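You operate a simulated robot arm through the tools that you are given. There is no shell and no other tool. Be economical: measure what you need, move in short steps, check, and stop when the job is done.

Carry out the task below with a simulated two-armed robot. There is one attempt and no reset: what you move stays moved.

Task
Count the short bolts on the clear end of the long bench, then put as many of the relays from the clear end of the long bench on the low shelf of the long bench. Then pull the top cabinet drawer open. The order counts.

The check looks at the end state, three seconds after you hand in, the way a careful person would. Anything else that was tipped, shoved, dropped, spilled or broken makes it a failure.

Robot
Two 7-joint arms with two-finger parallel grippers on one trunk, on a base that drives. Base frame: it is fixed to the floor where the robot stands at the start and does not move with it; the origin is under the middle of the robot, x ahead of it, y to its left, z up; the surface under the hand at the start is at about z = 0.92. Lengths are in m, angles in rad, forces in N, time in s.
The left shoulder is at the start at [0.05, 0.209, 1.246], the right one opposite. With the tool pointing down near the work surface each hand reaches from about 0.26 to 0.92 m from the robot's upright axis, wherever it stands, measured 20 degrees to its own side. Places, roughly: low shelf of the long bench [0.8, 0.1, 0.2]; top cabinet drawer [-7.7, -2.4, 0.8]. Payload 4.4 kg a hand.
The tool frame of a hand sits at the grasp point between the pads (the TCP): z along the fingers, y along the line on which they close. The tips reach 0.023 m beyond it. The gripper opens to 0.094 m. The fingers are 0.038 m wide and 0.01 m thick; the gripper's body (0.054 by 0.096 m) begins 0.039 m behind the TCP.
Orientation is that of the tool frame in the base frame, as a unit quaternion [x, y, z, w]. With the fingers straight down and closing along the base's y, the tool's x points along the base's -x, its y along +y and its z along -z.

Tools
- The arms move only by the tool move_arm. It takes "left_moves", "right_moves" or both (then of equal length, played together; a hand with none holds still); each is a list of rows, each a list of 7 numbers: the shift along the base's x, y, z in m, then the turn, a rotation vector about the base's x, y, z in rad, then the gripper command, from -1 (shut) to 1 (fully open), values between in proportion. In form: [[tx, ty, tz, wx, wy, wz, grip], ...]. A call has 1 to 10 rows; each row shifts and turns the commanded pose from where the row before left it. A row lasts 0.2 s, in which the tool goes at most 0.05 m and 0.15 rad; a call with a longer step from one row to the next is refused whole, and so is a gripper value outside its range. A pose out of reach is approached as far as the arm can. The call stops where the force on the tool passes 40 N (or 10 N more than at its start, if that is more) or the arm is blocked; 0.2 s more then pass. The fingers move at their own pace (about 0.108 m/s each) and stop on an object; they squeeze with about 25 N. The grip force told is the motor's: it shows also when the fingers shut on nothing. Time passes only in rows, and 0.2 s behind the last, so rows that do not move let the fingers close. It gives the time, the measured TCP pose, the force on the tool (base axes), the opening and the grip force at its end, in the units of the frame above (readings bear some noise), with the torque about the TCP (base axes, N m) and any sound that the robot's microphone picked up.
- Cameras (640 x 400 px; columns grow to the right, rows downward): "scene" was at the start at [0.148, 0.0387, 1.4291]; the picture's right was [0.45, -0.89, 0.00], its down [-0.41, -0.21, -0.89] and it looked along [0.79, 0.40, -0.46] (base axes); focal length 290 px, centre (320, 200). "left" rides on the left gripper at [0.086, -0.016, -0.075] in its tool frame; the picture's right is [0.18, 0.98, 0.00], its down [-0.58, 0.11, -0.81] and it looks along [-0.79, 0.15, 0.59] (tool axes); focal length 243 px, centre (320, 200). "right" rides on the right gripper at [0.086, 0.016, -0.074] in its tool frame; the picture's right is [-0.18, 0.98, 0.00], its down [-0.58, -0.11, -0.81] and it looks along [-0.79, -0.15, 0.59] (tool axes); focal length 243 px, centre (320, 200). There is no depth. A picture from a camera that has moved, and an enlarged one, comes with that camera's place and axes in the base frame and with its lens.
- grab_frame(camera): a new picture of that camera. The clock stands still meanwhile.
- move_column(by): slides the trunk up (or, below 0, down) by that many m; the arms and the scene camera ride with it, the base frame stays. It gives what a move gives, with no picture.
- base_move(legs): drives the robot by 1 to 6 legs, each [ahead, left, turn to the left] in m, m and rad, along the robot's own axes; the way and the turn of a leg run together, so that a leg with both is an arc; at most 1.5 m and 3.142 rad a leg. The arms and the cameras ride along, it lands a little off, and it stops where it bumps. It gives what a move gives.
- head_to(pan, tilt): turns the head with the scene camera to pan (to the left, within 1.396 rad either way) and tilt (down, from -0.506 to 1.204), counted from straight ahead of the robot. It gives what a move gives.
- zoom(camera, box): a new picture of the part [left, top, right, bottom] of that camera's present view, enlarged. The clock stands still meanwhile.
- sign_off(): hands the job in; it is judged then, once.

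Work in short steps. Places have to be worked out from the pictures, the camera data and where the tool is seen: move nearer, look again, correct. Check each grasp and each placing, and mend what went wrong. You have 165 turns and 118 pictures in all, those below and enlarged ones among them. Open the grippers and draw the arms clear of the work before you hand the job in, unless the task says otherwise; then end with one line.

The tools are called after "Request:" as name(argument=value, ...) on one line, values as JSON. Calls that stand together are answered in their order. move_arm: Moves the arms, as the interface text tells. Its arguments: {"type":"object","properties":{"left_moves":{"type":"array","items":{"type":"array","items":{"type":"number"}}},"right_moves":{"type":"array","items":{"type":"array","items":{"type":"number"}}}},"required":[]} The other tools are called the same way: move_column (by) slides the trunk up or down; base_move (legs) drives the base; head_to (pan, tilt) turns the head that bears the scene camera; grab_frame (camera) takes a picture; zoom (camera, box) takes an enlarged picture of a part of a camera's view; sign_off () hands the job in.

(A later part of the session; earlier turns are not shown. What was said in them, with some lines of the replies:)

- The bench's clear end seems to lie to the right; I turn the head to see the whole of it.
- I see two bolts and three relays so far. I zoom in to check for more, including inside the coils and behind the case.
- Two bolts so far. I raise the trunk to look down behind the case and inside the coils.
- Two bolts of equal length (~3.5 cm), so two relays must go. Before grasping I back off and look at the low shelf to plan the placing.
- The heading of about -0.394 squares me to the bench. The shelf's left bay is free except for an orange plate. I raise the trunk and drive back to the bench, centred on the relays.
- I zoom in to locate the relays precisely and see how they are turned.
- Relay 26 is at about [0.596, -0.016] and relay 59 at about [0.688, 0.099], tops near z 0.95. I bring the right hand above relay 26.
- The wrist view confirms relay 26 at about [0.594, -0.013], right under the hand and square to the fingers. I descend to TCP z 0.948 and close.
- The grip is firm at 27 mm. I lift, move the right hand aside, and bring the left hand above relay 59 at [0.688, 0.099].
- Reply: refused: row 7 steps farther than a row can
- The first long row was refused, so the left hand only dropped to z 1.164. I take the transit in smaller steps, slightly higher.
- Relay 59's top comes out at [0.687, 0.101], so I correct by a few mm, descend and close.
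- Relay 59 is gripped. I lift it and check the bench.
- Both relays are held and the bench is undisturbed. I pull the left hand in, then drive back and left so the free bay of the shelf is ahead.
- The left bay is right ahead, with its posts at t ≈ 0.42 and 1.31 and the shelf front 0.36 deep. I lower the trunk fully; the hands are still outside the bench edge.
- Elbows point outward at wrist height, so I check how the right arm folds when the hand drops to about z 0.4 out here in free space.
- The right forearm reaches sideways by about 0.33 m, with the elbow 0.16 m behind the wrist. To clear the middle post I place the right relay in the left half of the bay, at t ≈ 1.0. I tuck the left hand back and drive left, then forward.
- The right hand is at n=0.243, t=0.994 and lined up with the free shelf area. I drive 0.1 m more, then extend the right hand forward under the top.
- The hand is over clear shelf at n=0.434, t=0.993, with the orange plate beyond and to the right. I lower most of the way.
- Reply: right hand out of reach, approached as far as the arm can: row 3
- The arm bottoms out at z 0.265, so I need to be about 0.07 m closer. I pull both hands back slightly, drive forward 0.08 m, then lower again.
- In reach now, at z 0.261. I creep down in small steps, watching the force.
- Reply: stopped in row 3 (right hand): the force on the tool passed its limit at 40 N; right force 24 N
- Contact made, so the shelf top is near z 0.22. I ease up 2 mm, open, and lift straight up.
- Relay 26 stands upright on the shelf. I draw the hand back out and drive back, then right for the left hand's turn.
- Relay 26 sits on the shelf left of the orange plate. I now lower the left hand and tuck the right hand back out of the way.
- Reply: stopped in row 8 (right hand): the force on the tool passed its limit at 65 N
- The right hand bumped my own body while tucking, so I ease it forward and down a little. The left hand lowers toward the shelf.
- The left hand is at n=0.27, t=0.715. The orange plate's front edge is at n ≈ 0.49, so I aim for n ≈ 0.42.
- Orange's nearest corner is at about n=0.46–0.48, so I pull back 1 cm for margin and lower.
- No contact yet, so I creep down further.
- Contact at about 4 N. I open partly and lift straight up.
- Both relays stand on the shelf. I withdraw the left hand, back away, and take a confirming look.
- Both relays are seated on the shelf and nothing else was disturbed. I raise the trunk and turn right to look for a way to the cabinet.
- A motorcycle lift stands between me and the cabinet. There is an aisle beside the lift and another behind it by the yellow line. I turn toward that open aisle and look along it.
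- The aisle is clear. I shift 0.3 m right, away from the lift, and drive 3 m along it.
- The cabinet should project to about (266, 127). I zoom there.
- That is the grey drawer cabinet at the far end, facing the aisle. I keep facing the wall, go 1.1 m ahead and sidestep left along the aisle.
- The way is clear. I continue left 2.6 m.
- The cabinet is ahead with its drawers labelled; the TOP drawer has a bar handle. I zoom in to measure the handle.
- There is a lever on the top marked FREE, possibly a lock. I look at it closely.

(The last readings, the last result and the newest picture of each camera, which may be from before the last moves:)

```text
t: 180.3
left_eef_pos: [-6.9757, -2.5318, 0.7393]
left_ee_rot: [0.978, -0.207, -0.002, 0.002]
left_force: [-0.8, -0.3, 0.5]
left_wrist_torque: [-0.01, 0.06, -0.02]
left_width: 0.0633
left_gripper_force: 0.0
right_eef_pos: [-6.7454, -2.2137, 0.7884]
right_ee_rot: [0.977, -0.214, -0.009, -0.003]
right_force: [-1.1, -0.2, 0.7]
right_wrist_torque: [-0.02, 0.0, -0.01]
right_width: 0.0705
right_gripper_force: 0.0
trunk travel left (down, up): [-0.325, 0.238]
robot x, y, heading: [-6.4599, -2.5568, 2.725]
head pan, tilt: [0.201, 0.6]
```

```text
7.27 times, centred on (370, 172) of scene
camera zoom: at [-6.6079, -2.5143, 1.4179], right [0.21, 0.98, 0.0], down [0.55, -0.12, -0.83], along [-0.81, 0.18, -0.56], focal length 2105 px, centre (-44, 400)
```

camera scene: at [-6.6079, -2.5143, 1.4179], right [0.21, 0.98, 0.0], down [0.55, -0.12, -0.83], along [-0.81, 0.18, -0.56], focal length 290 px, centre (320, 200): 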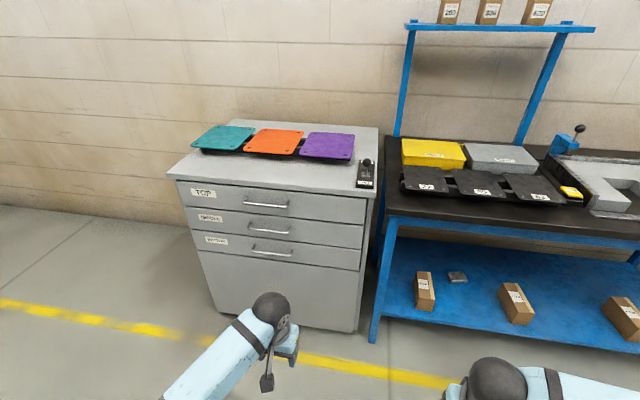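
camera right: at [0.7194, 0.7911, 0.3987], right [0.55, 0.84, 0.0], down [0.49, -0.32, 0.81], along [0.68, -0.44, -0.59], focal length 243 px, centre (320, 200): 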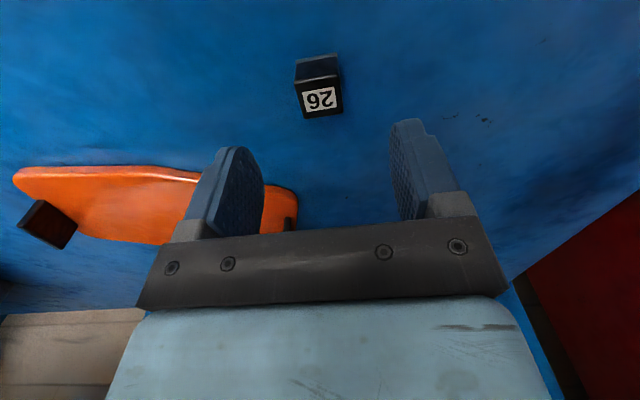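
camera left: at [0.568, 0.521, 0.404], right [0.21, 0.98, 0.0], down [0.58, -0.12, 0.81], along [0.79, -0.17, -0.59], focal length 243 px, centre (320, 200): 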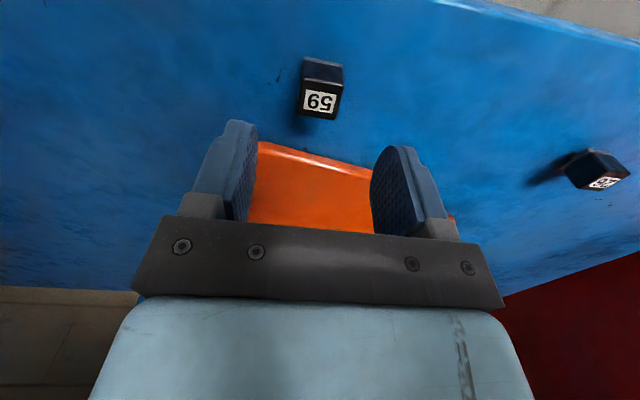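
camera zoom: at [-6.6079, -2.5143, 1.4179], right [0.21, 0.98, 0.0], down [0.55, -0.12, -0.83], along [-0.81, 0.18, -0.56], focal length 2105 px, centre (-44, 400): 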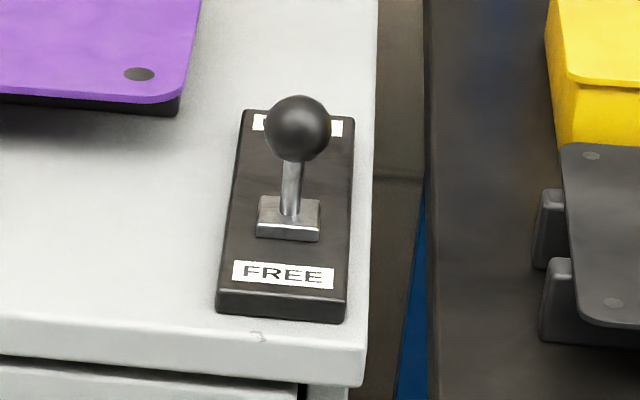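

The lever's tilt is ambiguous from here. I raise the trunk for a second view so I can triangulate the ball relative to its base.

Request:
move_column(by=0.235)

Request:
zoom(camera="scene", box=[330, 200, 410, 270])

Request:
grab_frame(camera="scene")

Request:
grab_frame(camera="right")

```text
t: 182.7
left_eef_pos: [-6.9763, -2.5319, 0.9753]
left_ee_rot: [0.978, -0.207, -0.002, 0.002]
left_force: [1.0, -0.2, -0.6]
left_wrist_torque: [-0.01, -0.03, -0.03]
left_width: 0.0634
left_gripper_force: 0.1
right_eef_pos: [-6.7469, -2.2124, 1.0234]
right_ee_rot: [0.977, -0.214, -0.008, -0.003]
right_force: [0.4, 1.0, 0.8]
right_wrist_torque: [0.01, 0.0, -0.01]
right_width: 0.0705
right_gripper_force: 0.1
trunk travel left (down, up): [-0.56, 0.003]
robot x, y, heading: [-6.4577, -2.558, 2.728]
head pan, tilt: [0.201, 0.6]
```

```text
5.71 times, centred on (370, 235) of scene
camera zoom: at [-6.6079, -2.5141, 1.6528], right [0.22, 0.98, 0.0], down [0.55, -0.12, -0.83], along [-0.81, 0.18, -0.56], focal length 1654 px, centre (34, 0)
```

zoom: 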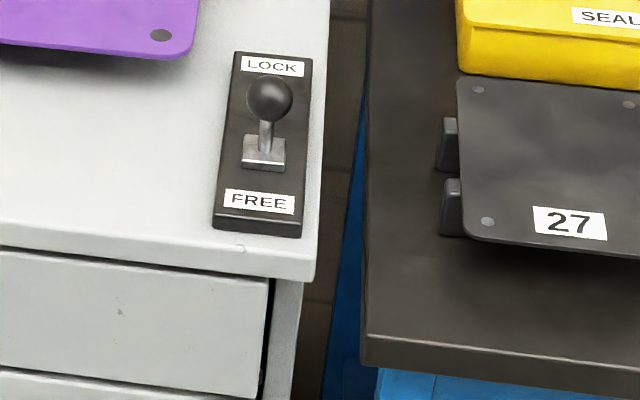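

```text
62 pictures are left
camera scene: at [-6.6079, -2.5141, 1.6528], right [0.22, 0.98, 0.0], down [0.55, -0.12, -0.83], along [-0.81, 0.18, -0.56], focal length 290 px, centre (320, 200)
```

scene: 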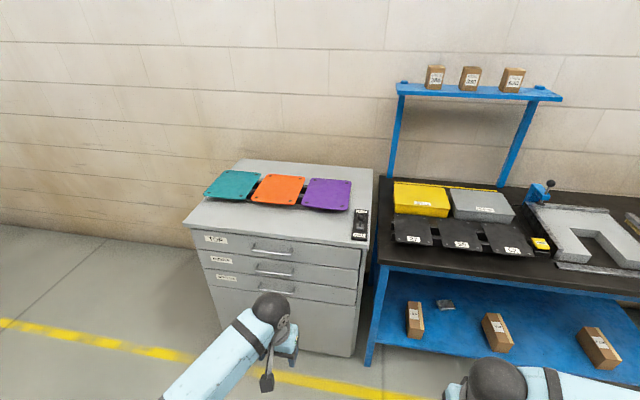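

```text
61 pictures are left
camera right: at [-6.673, -2.2636, 1.0976], right [-0.58, -0.82, 0.0], down [-0.47, 0.33, 0.82], along [-0.67, 0.47, -0.58], focal length 243 px, centre (320, 200)
```

right: 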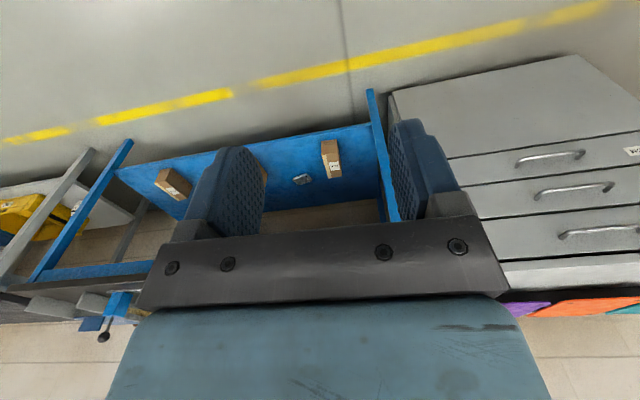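

The lever block sits next to the FREE label, so the drawers should be unlocked. The TOP handle is near [-7.51, -2.52, 0.80] and runs parallel to the cabinet front. I lower the trunk, then turn the left hand to point forward with the fingers closing vertically.

Request:
move_column(by=-0.4)

Request:
move_arm(left_moves=[[-0.013, 0.0, 0.017, -0.0414, 0.1062, -0.0806, 0.6], [-0.013, 0.0, 0.017, -0.0414, 0.1062, -0.0806, 0.6], [-0.013, 0.0, 0.017, -0.0414, 0.1062, -0.0806, 0.6], [-0.013, 0.0, 0.017, -0.0414, 0.1062, -0.0806, 0.6], [-0.013, 0.0, 0.017, -0.0414, 0.1062, -0.0806, 0.6], [-0.013, 0.0, 0.017, -0.0414, 0.1062, -0.0806, 0.6], [-0.013, 0.0, 0.017, -0.0414, 0.1062, -0.0806, 0.6], [-0.013, 0.0, 0.017, -0.0414, 0.1062, -0.0806, 0.6]])

Request:
grab_frame(camera="scene")

```text
t: 186.6
left_eef_pos: [-6.9751, -2.5327, 0.5749]
left_ee_rot: [0.978, -0.206, -0.003, 0.001]
left_force: [0.3, 0.2, -0.2]
left_wrist_torque: [0.01, 0.0, -0.02]
left_width: 0.0636
left_gripper_force: 0.0
right_eef_pos: [-6.7453, -2.2118, 0.6234]
right_ee_rot: [0.977, -0.213, -0.009, -0.003]
right_force: [0.0, 0.0, 0.2]
right_wrist_torque: [0.0, -0.02, 0.01]
right_width: 0.0708
right_gripper_force: 0.1
trunk travel left (down, up): [-0.16, 0.403]
robot x, y, heading: [-6.461, -2.5613, 2.72]
head pan, tilt: [0.201, 0.6]
```

```text
t: 188.3
left_eef_pos: [-7.0788, -2.5318, 0.7125]
left_ee_rot: [0.765, -0.474, -0.366, 0.239]
left_force: [0.2, -0.6, -0.2]
left_wrist_torque: [0.02, -0.05, 0.0]
left_width: 0.0752
left_gripper_force: 0.0
right_eef_pos: [-6.7463, -2.2117, 0.6234]
right_ee_rot: [0.977, -0.212, -0.009, -0.003]
right_force: [0.2, 0.5, -0.7]
right_wrist_torque: [0.01, 0.0, -0.02]
right_width: 0.0705
right_gripper_force: 0.0
trunk travel left (down, up): [-0.16, 0.403]
robot x, y, heading: [-6.4623, -2.5562, 2.73]
head pan, tilt: [0.201, 0.6]
```

```text
60 pictures are left
camera scene: at [-6.6079, -2.5143, 1.2528], right [0.22, 0.98, 0.0], down [0.55, -0.12, -0.83], along [-0.81, 0.18, -0.56], focal length 290 px, centre (320, 200)
```

scene: 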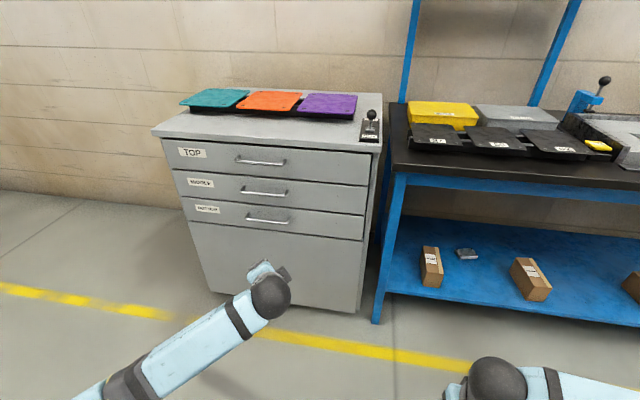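

The rotation is going well. I finish the remaining rows.

Request:
move_arm(left_moves=[[-0.01, 0.0, 0.013, -0.0414, 0.1062, -0.0806, 0.6], [-0.01, 0.0, 0.013, -0.0414, 0.1062, -0.0806, 0.6], [-0.01, 0.0, 0.013, -0.0414, 0.1062, -0.0806, 0.6], [-0.01, 0.0, 0.013, -0.0414, 0.1062, -0.0806, 0.6], [-0.01, 0.0, 0.013, -0.0414, 0.1062, -0.0806, 0.6], [-0.01, 0.0, 0.013, -0.0414, 0.1062, -0.0806, 0.6], [-0.01, 0.0, 0.013, -0.0414, 0.1062, -0.0806, 0.6], [0, 0, 0, 0, 0, 0, 0.6]])

Request:
grab_frame(camera="left")

Request:
grab_frame(camera="scene")

```text
t: 190.2
left_eef_pos: [-7.1497, -2.5322, 0.803]
left_ee_rot: [-0.383, 0.592, 0.594, -0.387]
left_force: [-0.6, -0.2, -0.3]
left_wrist_torque: [-0.02, 0.02, -0.01]
left_width: 0.0752
left_gripper_force: 0.1
right_eef_pos: [-6.7467, -2.2121, 0.6231]
right_ee_rot: [0.977, -0.213, -0.008, -0.003]
right_force: [0.3, 0.2, 0.1]
right_wrist_torque: [0.0, 0.01, -0.01]
right_width: 0.0704
right_gripper_force: 0.0
trunk travel left (down, up): [-0.16, 0.403]
robot x, y, heading: [-6.4588, -2.5577, 2.722]
head pan, tilt: [0.201, 0.6]
```

```text
59 pictures are left
camera left: at [-7.1161, -2.6406, 0.7867], right [-0.07, -0.17, 0.98], down [0.97, 0.2, 0.1], along [-0.22, 0.96, 0.15], focal length 243 px, centre (320, 200)
```

left: 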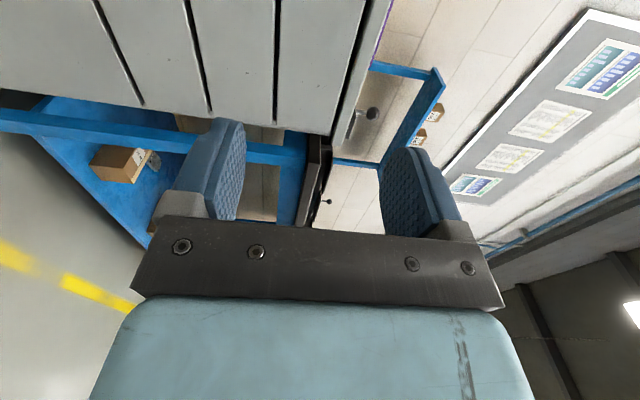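

```text
58 pictures are left
camera scene: at [-6.6078, -2.5141, 1.2529], right [0.22, 0.98, 0.0], down [0.55, -0.12, -0.83], along [-0.81, 0.18, -0.56], focal length 290 px, centre (320, 200)
```

scene: 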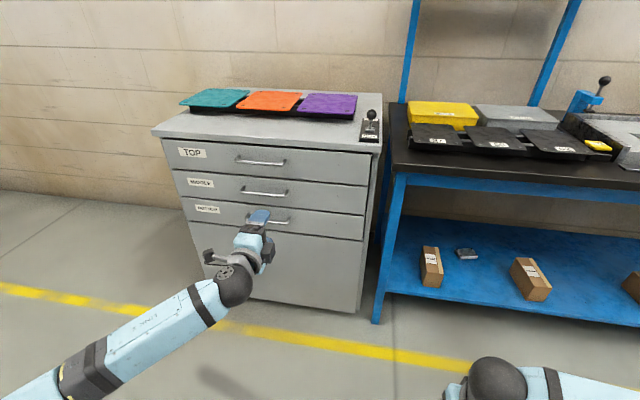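

The hand now points forward with the fingers closing vertically. I zoom to refine the handle position from this height.

Request:
zoom(camera="scene", box=[170, 110, 390, 250])

```text
2.86 times, centred on (280, 180) of scene
camera zoom: at [-6.6078, -2.5141, 1.2529], right [0.22, 0.98, 0.0], down [0.55, -0.12, -0.83], along [-0.81, 0.18, -0.56], focal length 827 px, centre (434, 257)
```

zoom: 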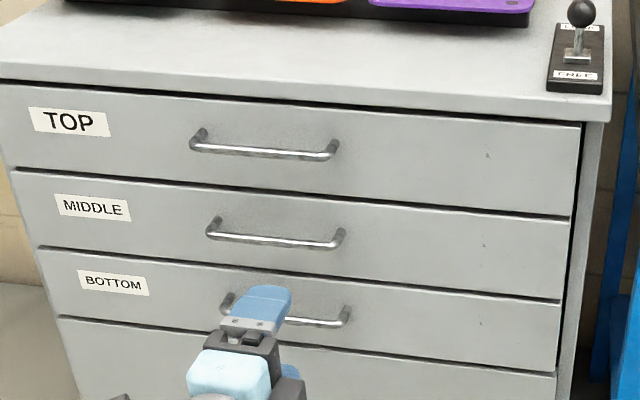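

The handle is at about [-7.487, -2.523, 0.813]. I drive 0.2 m closer, then measure again from the wrist camera.

Request:
base_move(legs=[[0.2, 0, 0.03]])

Request:
grab_frame(camera="left")

Request:
zoom(camera="scene", box=[150, 130, 350, 270])

```text
t: 191.8
left_eef_pos: [-7.3344, -2.4757, 0.8029]
left_ee_rot: [-0.395, 0.586, 0.586, -0.396]
left_force: [-0.9, 0.0, -0.3]
left_wrist_torque: [0.05, -0.01, -0.01]
left_width: 0.0752
left_gripper_force: 0.1
right_eef_pos: [-6.9403, -2.1433, 0.623]
right_ee_rot: [0.98, -0.197, -0.008, -0.002]
right_force: [-0.5, 0.6, 0.1]
right_wrist_torque: [-0.01, 0.04, -0.02]
right_width: 0.0706
right_gripper_force: 0.2
trunk travel left (down, up): [-0.16, 0.403]
robot x, y, heading: [-6.6418, -2.4784, 2.755]
head pan, tilt: [0.201, 0.6]
```

```text
56 pictures are left
camera left: at [-7.297, -2.5834, 0.7863], right [-0.07, -0.17, 0.98], down [0.97, 0.24, 0.11], along [-0.25, 0.96, 0.15], focal length 243 px, centre (320, 200)
```

left: 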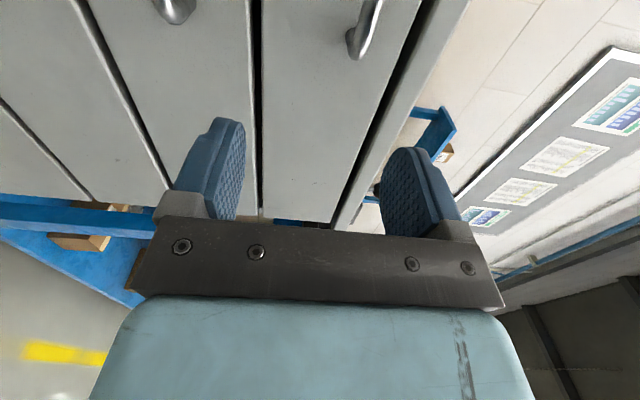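

```text
2.86 times, centred on (250, 200) of scene
camera zoom: at [-6.7936, -2.4407, 1.2528], right [0.18, 0.98, 0.0], down [0.56, -0.1, -0.82], along [-0.81, 0.15, -0.57], focal length 827 px, centre (520, 200)
```

zoom: 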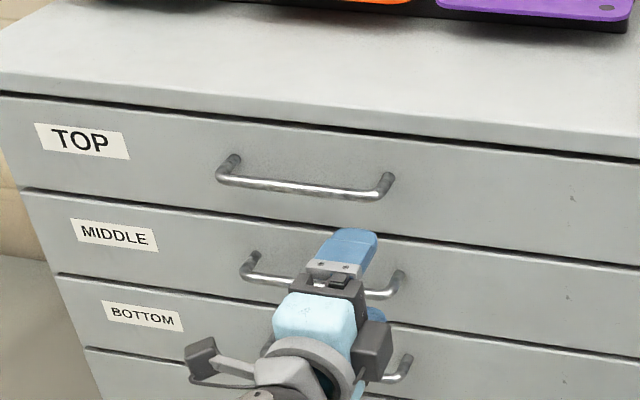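

From the two views the handle comes out at about [-7.466, -2.524, 0.824]. I shift the hand left and up to line up with it, 5 cm short.

Request:
move_arm(left_moves=[[-0.016, -0.04, 0.01, 0, 0, 0, 0.6], [-0.016, -0.04, 0.011, 0, 0, 0, 0.6], [-0.046, 0.013, 0, 0, 0, 0, 0.6], [0, 0, 0, 0, 0, 0, 0.6]])

Request:
grab_frame(camera="left")

Request:
zoom(camera="scene", box=[170, 130, 330, 250])

```text
t: 192.8
left_eef_pos: [-7.4128, -2.5419, 0.8234]
left_ee_rot: [-0.393, 0.586, 0.587, -0.396]
left_force: [-0.2, -0.6, -0.4]
left_wrist_torque: [0.01, -0.02, -0.02]
left_width: 0.0753
left_gripper_force: 0.0
right_eef_pos: [-6.9395, -2.1432, 0.6229]
right_ee_rot: [0.98, -0.197, -0.009, -0.003]
right_force: [0.2, 0.6, 0.3]
right_wrist_torque: [0.01, 0.01, -0.01]
right_width: 0.0706
right_gripper_force: 0.0
trunk travel left (down, up): [-0.16, 0.403]
robot x, y, heading: [-6.6444, -2.4838, 2.755]
head pan, tilt: [0.201, 0.6]
```

```text
54 pictures are left
camera left: at [-7.3755, -2.6505, 0.8084], right [-0.07, -0.17, 0.98], down [0.97, 0.24, 0.11], along [-0.25, 0.96, 0.15], focal length 243 px, centre (320, 200)
```

left: 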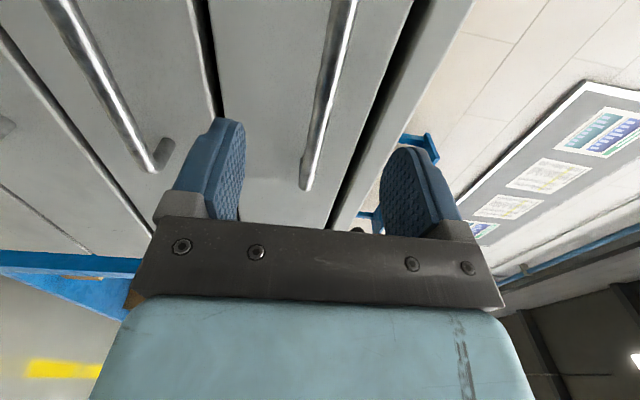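

```text
3.33 times, centred on (250, 190) of scene
camera zoom: at [-6.793, -2.441, 1.2529], right [0.18, 0.98, 0.0], down [0.56, -0.1, -0.83], along [-0.81, 0.15, -0.56], focal length 965 px, centre (553, 233)
```

zoom: 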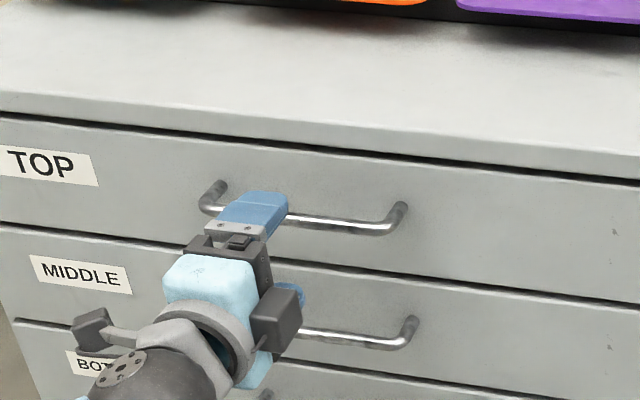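

The bar runs centred between the fingers at z ≈ 0.824, about 5.5 cm ahead. I advance 4.7 cm and close.

Request:
move_arm(left_moves=[[-0.028, 0.011, 0, 0, 0, 0, 0.6], [-0.016, 0.006, 0, 0, 0, 0, 0.6], [0, 0, 0, 0, 0, 0, 0.6]])

Request:
grab_frame(camera="left")

```text
t: 193.6
left_eef_pos: [-7.4564, -2.5251, 0.8237]
left_ee_rot: [-0.394, 0.586, 0.587, -0.396]
left_force: [-0.8, 1.1, 0.4]
left_wrist_torque: [0.02, 0.01, -0.01]
left_width: 0.0749
left_gripper_force: 0.1
right_eef_pos: [-6.9411, -2.1446, 0.6233]
right_ee_rot: [0.98, -0.197, -0.009, -0.003]
right_force: [0.9, 0.0, -0.6]
right_wrist_torque: [0.03, -0.02, -0.03]
right_width: 0.0707
right_gripper_force: 0.1
trunk travel left (down, up): [-0.16, 0.403]
robot x, y, heading: [-6.6423, -2.4822, 2.754]
head pan, tilt: [0.201, 0.6]
```

```text
52 pictures are left
camera left: at [-7.4193, -2.6331, 0.8076], right [-0.07, -0.17, 0.98], down [0.97, 0.24, 0.11], along [-0.25, 0.96, 0.15], focal length 243 px, centre (320, 200)
```

left: 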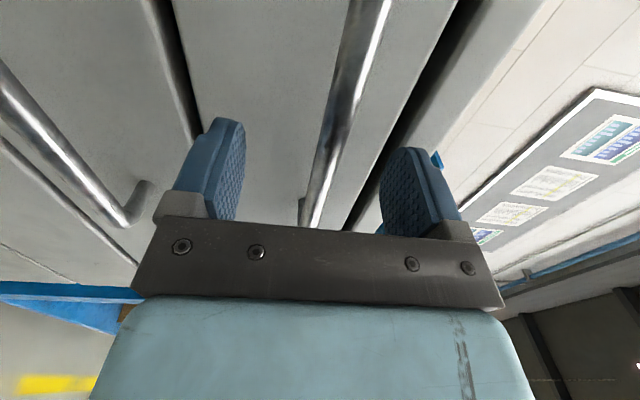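

The bar sits between the TCP and the fingertips. I close on it.

Request:
move_arm(left_moves=[[0, 0, 0, 0, 0, 0, 0.0], [0, 0, 0, 0, 0, 0, -0.6], [0, 0, 0, 0, 0, 0, -1], [0, 0, 0, 0, 0, 0, -1], [0, 0, 0, 0, 0, 0, -1]])

Request:
grab_frame(camera="left")

```text
t: 194.8
left_eef_pos: [-7.4562, -2.5261, 0.8248]
left_ee_rot: [-0.393, 0.586, 0.588, -0.396]
left_force: [-2.3, -0.6, 9.8]
left_wrist_torque: [0.55, -0.14, -0.37]
left_width: 0.0119
left_gripper_force: 44.8
right_eef_pos: [-6.9399, -2.1445, 0.6232]
right_ee_rot: [0.98, -0.197, -0.008, -0.003]
right_force: [1.0, -0.4, 0.1]
right_wrist_torque: [0.0, 0.02, 0.0]
right_width: 0.0705
right_gripper_force: 0.0
trunk travel left (down, up): [-0.16, 0.403]
robot x, y, heading: [-6.6429, -2.479, 2.754]
head pan, tilt: [0.201, 0.6]
```

```text
51 pictures are left
camera left: at [-7.4188, -2.6332, 0.8091], right [-0.06, -0.17, 0.98], down [0.97, 0.24, 0.1], along [-0.25, 0.96, 0.15], focal length 243 px, centre (320, 200)
```

left: 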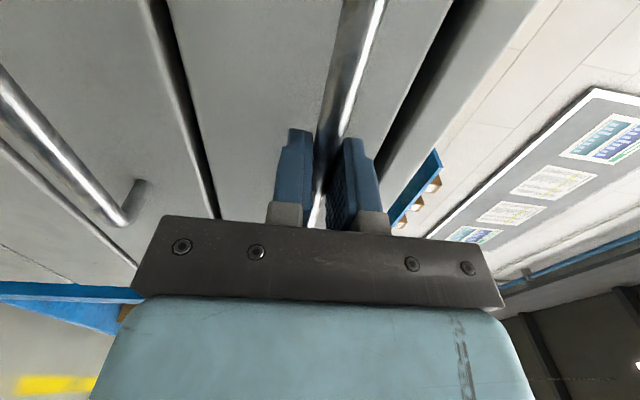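

The bar is gripped at 12 mm width. I pull gently outward.

Request:
move_arm(left_moves=[[0.009, -0.0036, 0.001, 0, 0, 0, -1], [0.014, -0.0055, 0, 0, 0, 0, -1], [0.014, -0.0055, 0, 0, 0, 0, -1], [0.018, -0.007, 0, 0, 0, 0, -1], [0, 0, 0, 0, 0, 0, -1]])

Request:
zoom(camera="scene", box=[130, 80, 390, 270])

```text
t: 195.9
left_eef_pos: [-7.4012, -2.5491, 0.8251]
left_ee_rot: [-0.394, 0.585, 0.587, -0.397]
left_force: [-1.1, -9.5, 9.0]
left_wrist_torque: [0.45, -0.09, -0.85]
left_width: 0.0117
left_gripper_force: 45.1
right_eef_pos: [-6.9402, -2.1436, 0.6238]
right_ee_rot: [0.98, -0.197, -0.009, -0.002]
right_force: [0.5, -0.8, 0.4]
right_wrist_torque: [-0.01, 0.0, -0.04]
right_width: 0.0706
right_gripper_force: 0.1
trunk travel left (down, up): [-0.16, 0.403]
robot x, y, heading: [-6.6423, -2.4809, 2.758]
head pan, tilt: [0.201, 0.6]
```

```text
2.11 times, centred on (260, 175) of scene
camera zoom: at [-6.7921, -2.4418, 1.2531], right [0.18, 0.98, 0.0], down [0.55, -0.1, -0.83], along [-0.81, 0.15, -0.56], focal length 609 px, centre (446, 253)
```

zoom: 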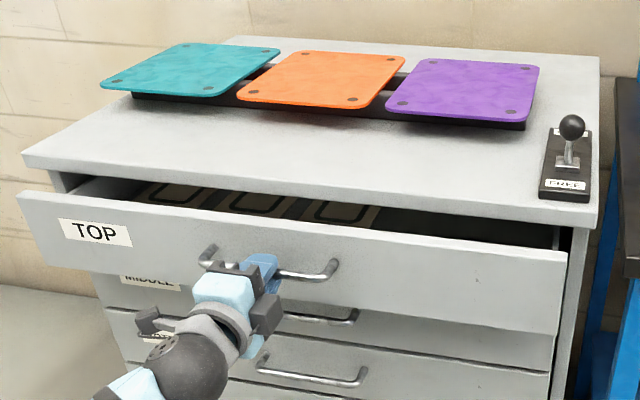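

The drawer is opening freely. I keep pulling with a slight sideways correction.

Request:
move_arm(left_moves=[[0.018, -0.009, 0, 0, 0, 0, -1], [0.022, -0.0095, 0, 0, 0, 0, -1], [0.022, -0.0095, 0, 0, 0, 0, -1], [0.022, -0.0095, 0, 0, 0, 0, -1], [0.022, -0.0095, 0, 0, 0, 0, -1], [0.022, -0.0095, 0, 0, 0, 0, -1], [0, 0, 0, 0, 0, 0, -1]])

Request:
grab_frame(camera="scene")

```text
t: 197.6
left_eef_pos: [-7.2719, -2.6017, 0.8249]
left_ee_rot: [-0.392, 0.587, 0.588, -0.395]
left_force: [10.0, 19.6, 3.1]
left_wrist_torque: [0.64, -0.22, -0.22]
left_width: 0.0118
left_gripper_force: 44.8
right_eef_pos: [-6.9406, -2.1427, 0.6228]
right_ee_rot: [0.98, -0.198, -0.008, -0.002]
right_force: [-1.3, 0.5, 0.0]
right_wrist_torque: [-0.01, -0.02, -0.03]
right_width: 0.0705
right_gripper_force: 0.1
trunk travel left (down, up): [-0.16, 0.403]
robot x, y, heading: [-6.6385, -2.478, 2.754]
head pan, tilt: [0.201, 0.6]
```

```text
49 pictures are left
camera scene: at [-6.7918, -2.439, 1.2529], right [0.18, 0.98, 0.0], down [0.55, -0.11, -0.83], along [-0.81, 0.15, -0.56], focal length 290 px, centre (320, 200)
```

scene: 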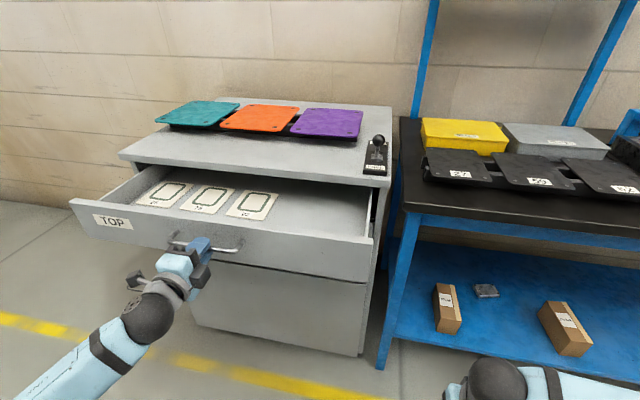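

The drawer is about 0.2 m open. The lateral force has flipped, so I trim the direction and pull a bit more.

Request:
move_arm(left_moves=[[0.015, -0.003, 0, 0, 0, 0, -1], [0.018, -0.0065, 0, 0, 0, 0, -1], [0.018, -0.007, 0, 0, 0, 0, -1], [0.018, -0.007, 0, 0, 0, 0, -1], [0.018, -0.007, 0, 0, 0, 0, -1], [0, 0, 0, 0, 0, 0, -1]])

Request:
grab_frame(camera="scene")

```text
t: 198.9
left_eef_pos: [-7.1848, -2.6367, 0.8247]
left_ee_rot: [-0.394, 0.584, 0.586, -0.399]
left_force: [-6.4, -21.2, 17.0]
left_wrist_torque: [0.64, -0.15, 1.08]
left_width: 0.0117
left_gripper_force: 45.2
right_eef_pos: [-6.9399, -2.1444, 0.6232]
right_ee_rot: [0.98, -0.196, -0.008, -0.003]
right_force: [-0.6, 0.8, 1.5]
right_wrist_torque: [-0.02, -0.04, -0.01]
right_width: 0.0706
right_gripper_force: 0.0
trunk travel left (down, up): [-0.16, 0.403]
robot x, y, heading: [-6.6436, -2.4793, 2.758]
head pan, tilt: [0.201, 0.6]
```

```text
48 pictures are left
camera scene: at [-6.7923, -2.4426, 1.2532], right [0.18, 0.98, 0.0], down [0.55, -0.1, -0.83], along [-0.81, 0.15, -0.56], focal length 290 px, centre (320, 200)
```

scene: 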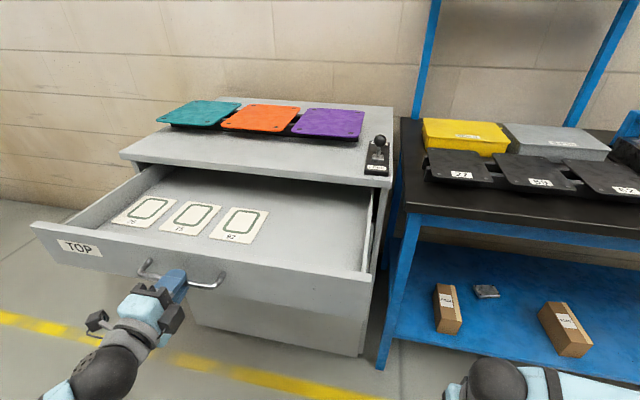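

The drawer is about 0.29 m open, clearly pulled out. I relieve the side load, open the fingers and draw back with the base.

Request:
move_arm(left_moves=[[0.0, -0.003, 0, 0, 0, 0, -1], [0, 0, 0, 0, 0, 0, -0.4], [0, 0, 0, 0, 0, 0, 0.2], [0, 0, 0, 0, 0, 0, 0.5], [0, 0, 0, 0, 0, 0, 0.5]])

Request:
grab_frame(camera="left")

```text
t: 200.2
left_eef_pos: [-7.1859, -2.6374, 0.8241]
left_ee_rot: [-0.393, 0.586, 0.586, -0.397]
left_force: [0.7, 0.3, -0.1]
left_wrist_torque: [-0.02, 0.0, 0.01]
left_width: 0.0707
left_gripper_force: 0.1
right_eef_pos: [-6.9406, -2.1429, 0.6225]
right_ee_rot: [0.98, -0.197, -0.008, -0.002]
right_force: [-0.4, 0.4, 0.2]
right_wrist_torque: [0.01, 0.01, 0.02]
right_width: 0.0708
right_gripper_force: 0.1
trunk travel left (down, up): [-0.16, 0.403]
robot x, y, heading: [-6.6445, -2.4808, 2.758]
head pan, tilt: [0.201, 0.6]
```

```text
47 pictures are left
camera left: at [-7.1486, -2.7454, 0.8084], right [-0.07, -0.17, 0.98], down [0.97, 0.24, 0.11], along [-0.25, 0.96, 0.15], focal length 243 px, centre (320, 200)
```

left: 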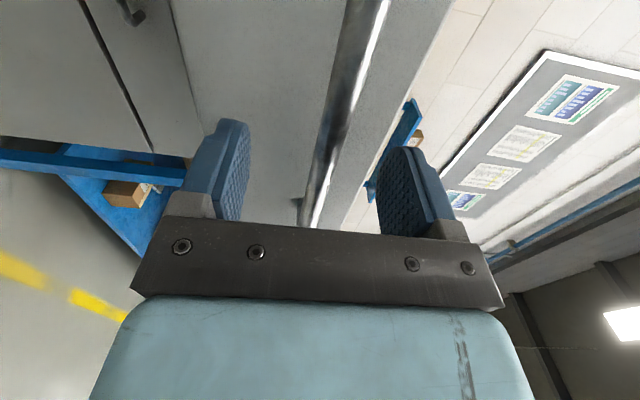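

The fingers are free of the bar. I back straight off and take a final look.

Request:
base_move(legs=[[-0.25, 0, 0]])

Request:
grab_frame(camera="scene")

```text
t: 202.0
left_eef_pos: [-6.9559, -2.7323, 0.8247]
left_ee_rot: [-0.393, 0.586, 0.587, -0.397]
left_force: [0.4, -0.5, -0.6]
left_wrist_torque: [-0.02, 0.01, -0.03]
left_width: 0.0705
left_gripper_force: 0.1
right_eef_pos: [-6.711, -2.2371, 0.6238]
right_ee_rot: [0.981, -0.195, -0.008, -0.002]
right_force: [0.4, -0.3, -0.4]
right_wrist_torque: [0.02, -0.03, 0.0]
right_width: 0.0705
right_gripper_force: 0.0
trunk travel left (down, up): [-0.16, 0.403]
robot x, y, heading: [-6.4112, -2.573, 2.756]
head pan, tilt: [0.201, 0.6]
```

```text
46 pictures are left
camera scene: at [-6.5632, -2.5343, 1.2529], right [0.18, 0.98, 0.0], down [0.56, -0.1, -0.83], along [-0.81, 0.15, -0.56], focal length 290 px, centre (320, 200)
```

scene: 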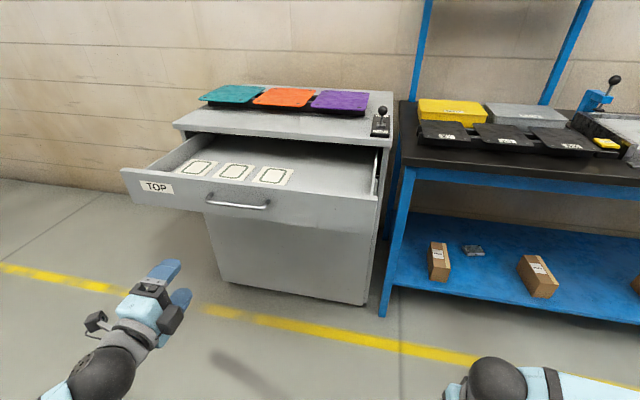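

The TOP drawer stays open, the grippers are open and the arms are clear, so I hand in.

Request:
sign_off()

```text
The job is handed in.
```

I counted two short bolts on the clear end of the bench, put two relays (26 and 59) upright on its low shelf, then pulled the top cabinet drawer open about 0.29 m.
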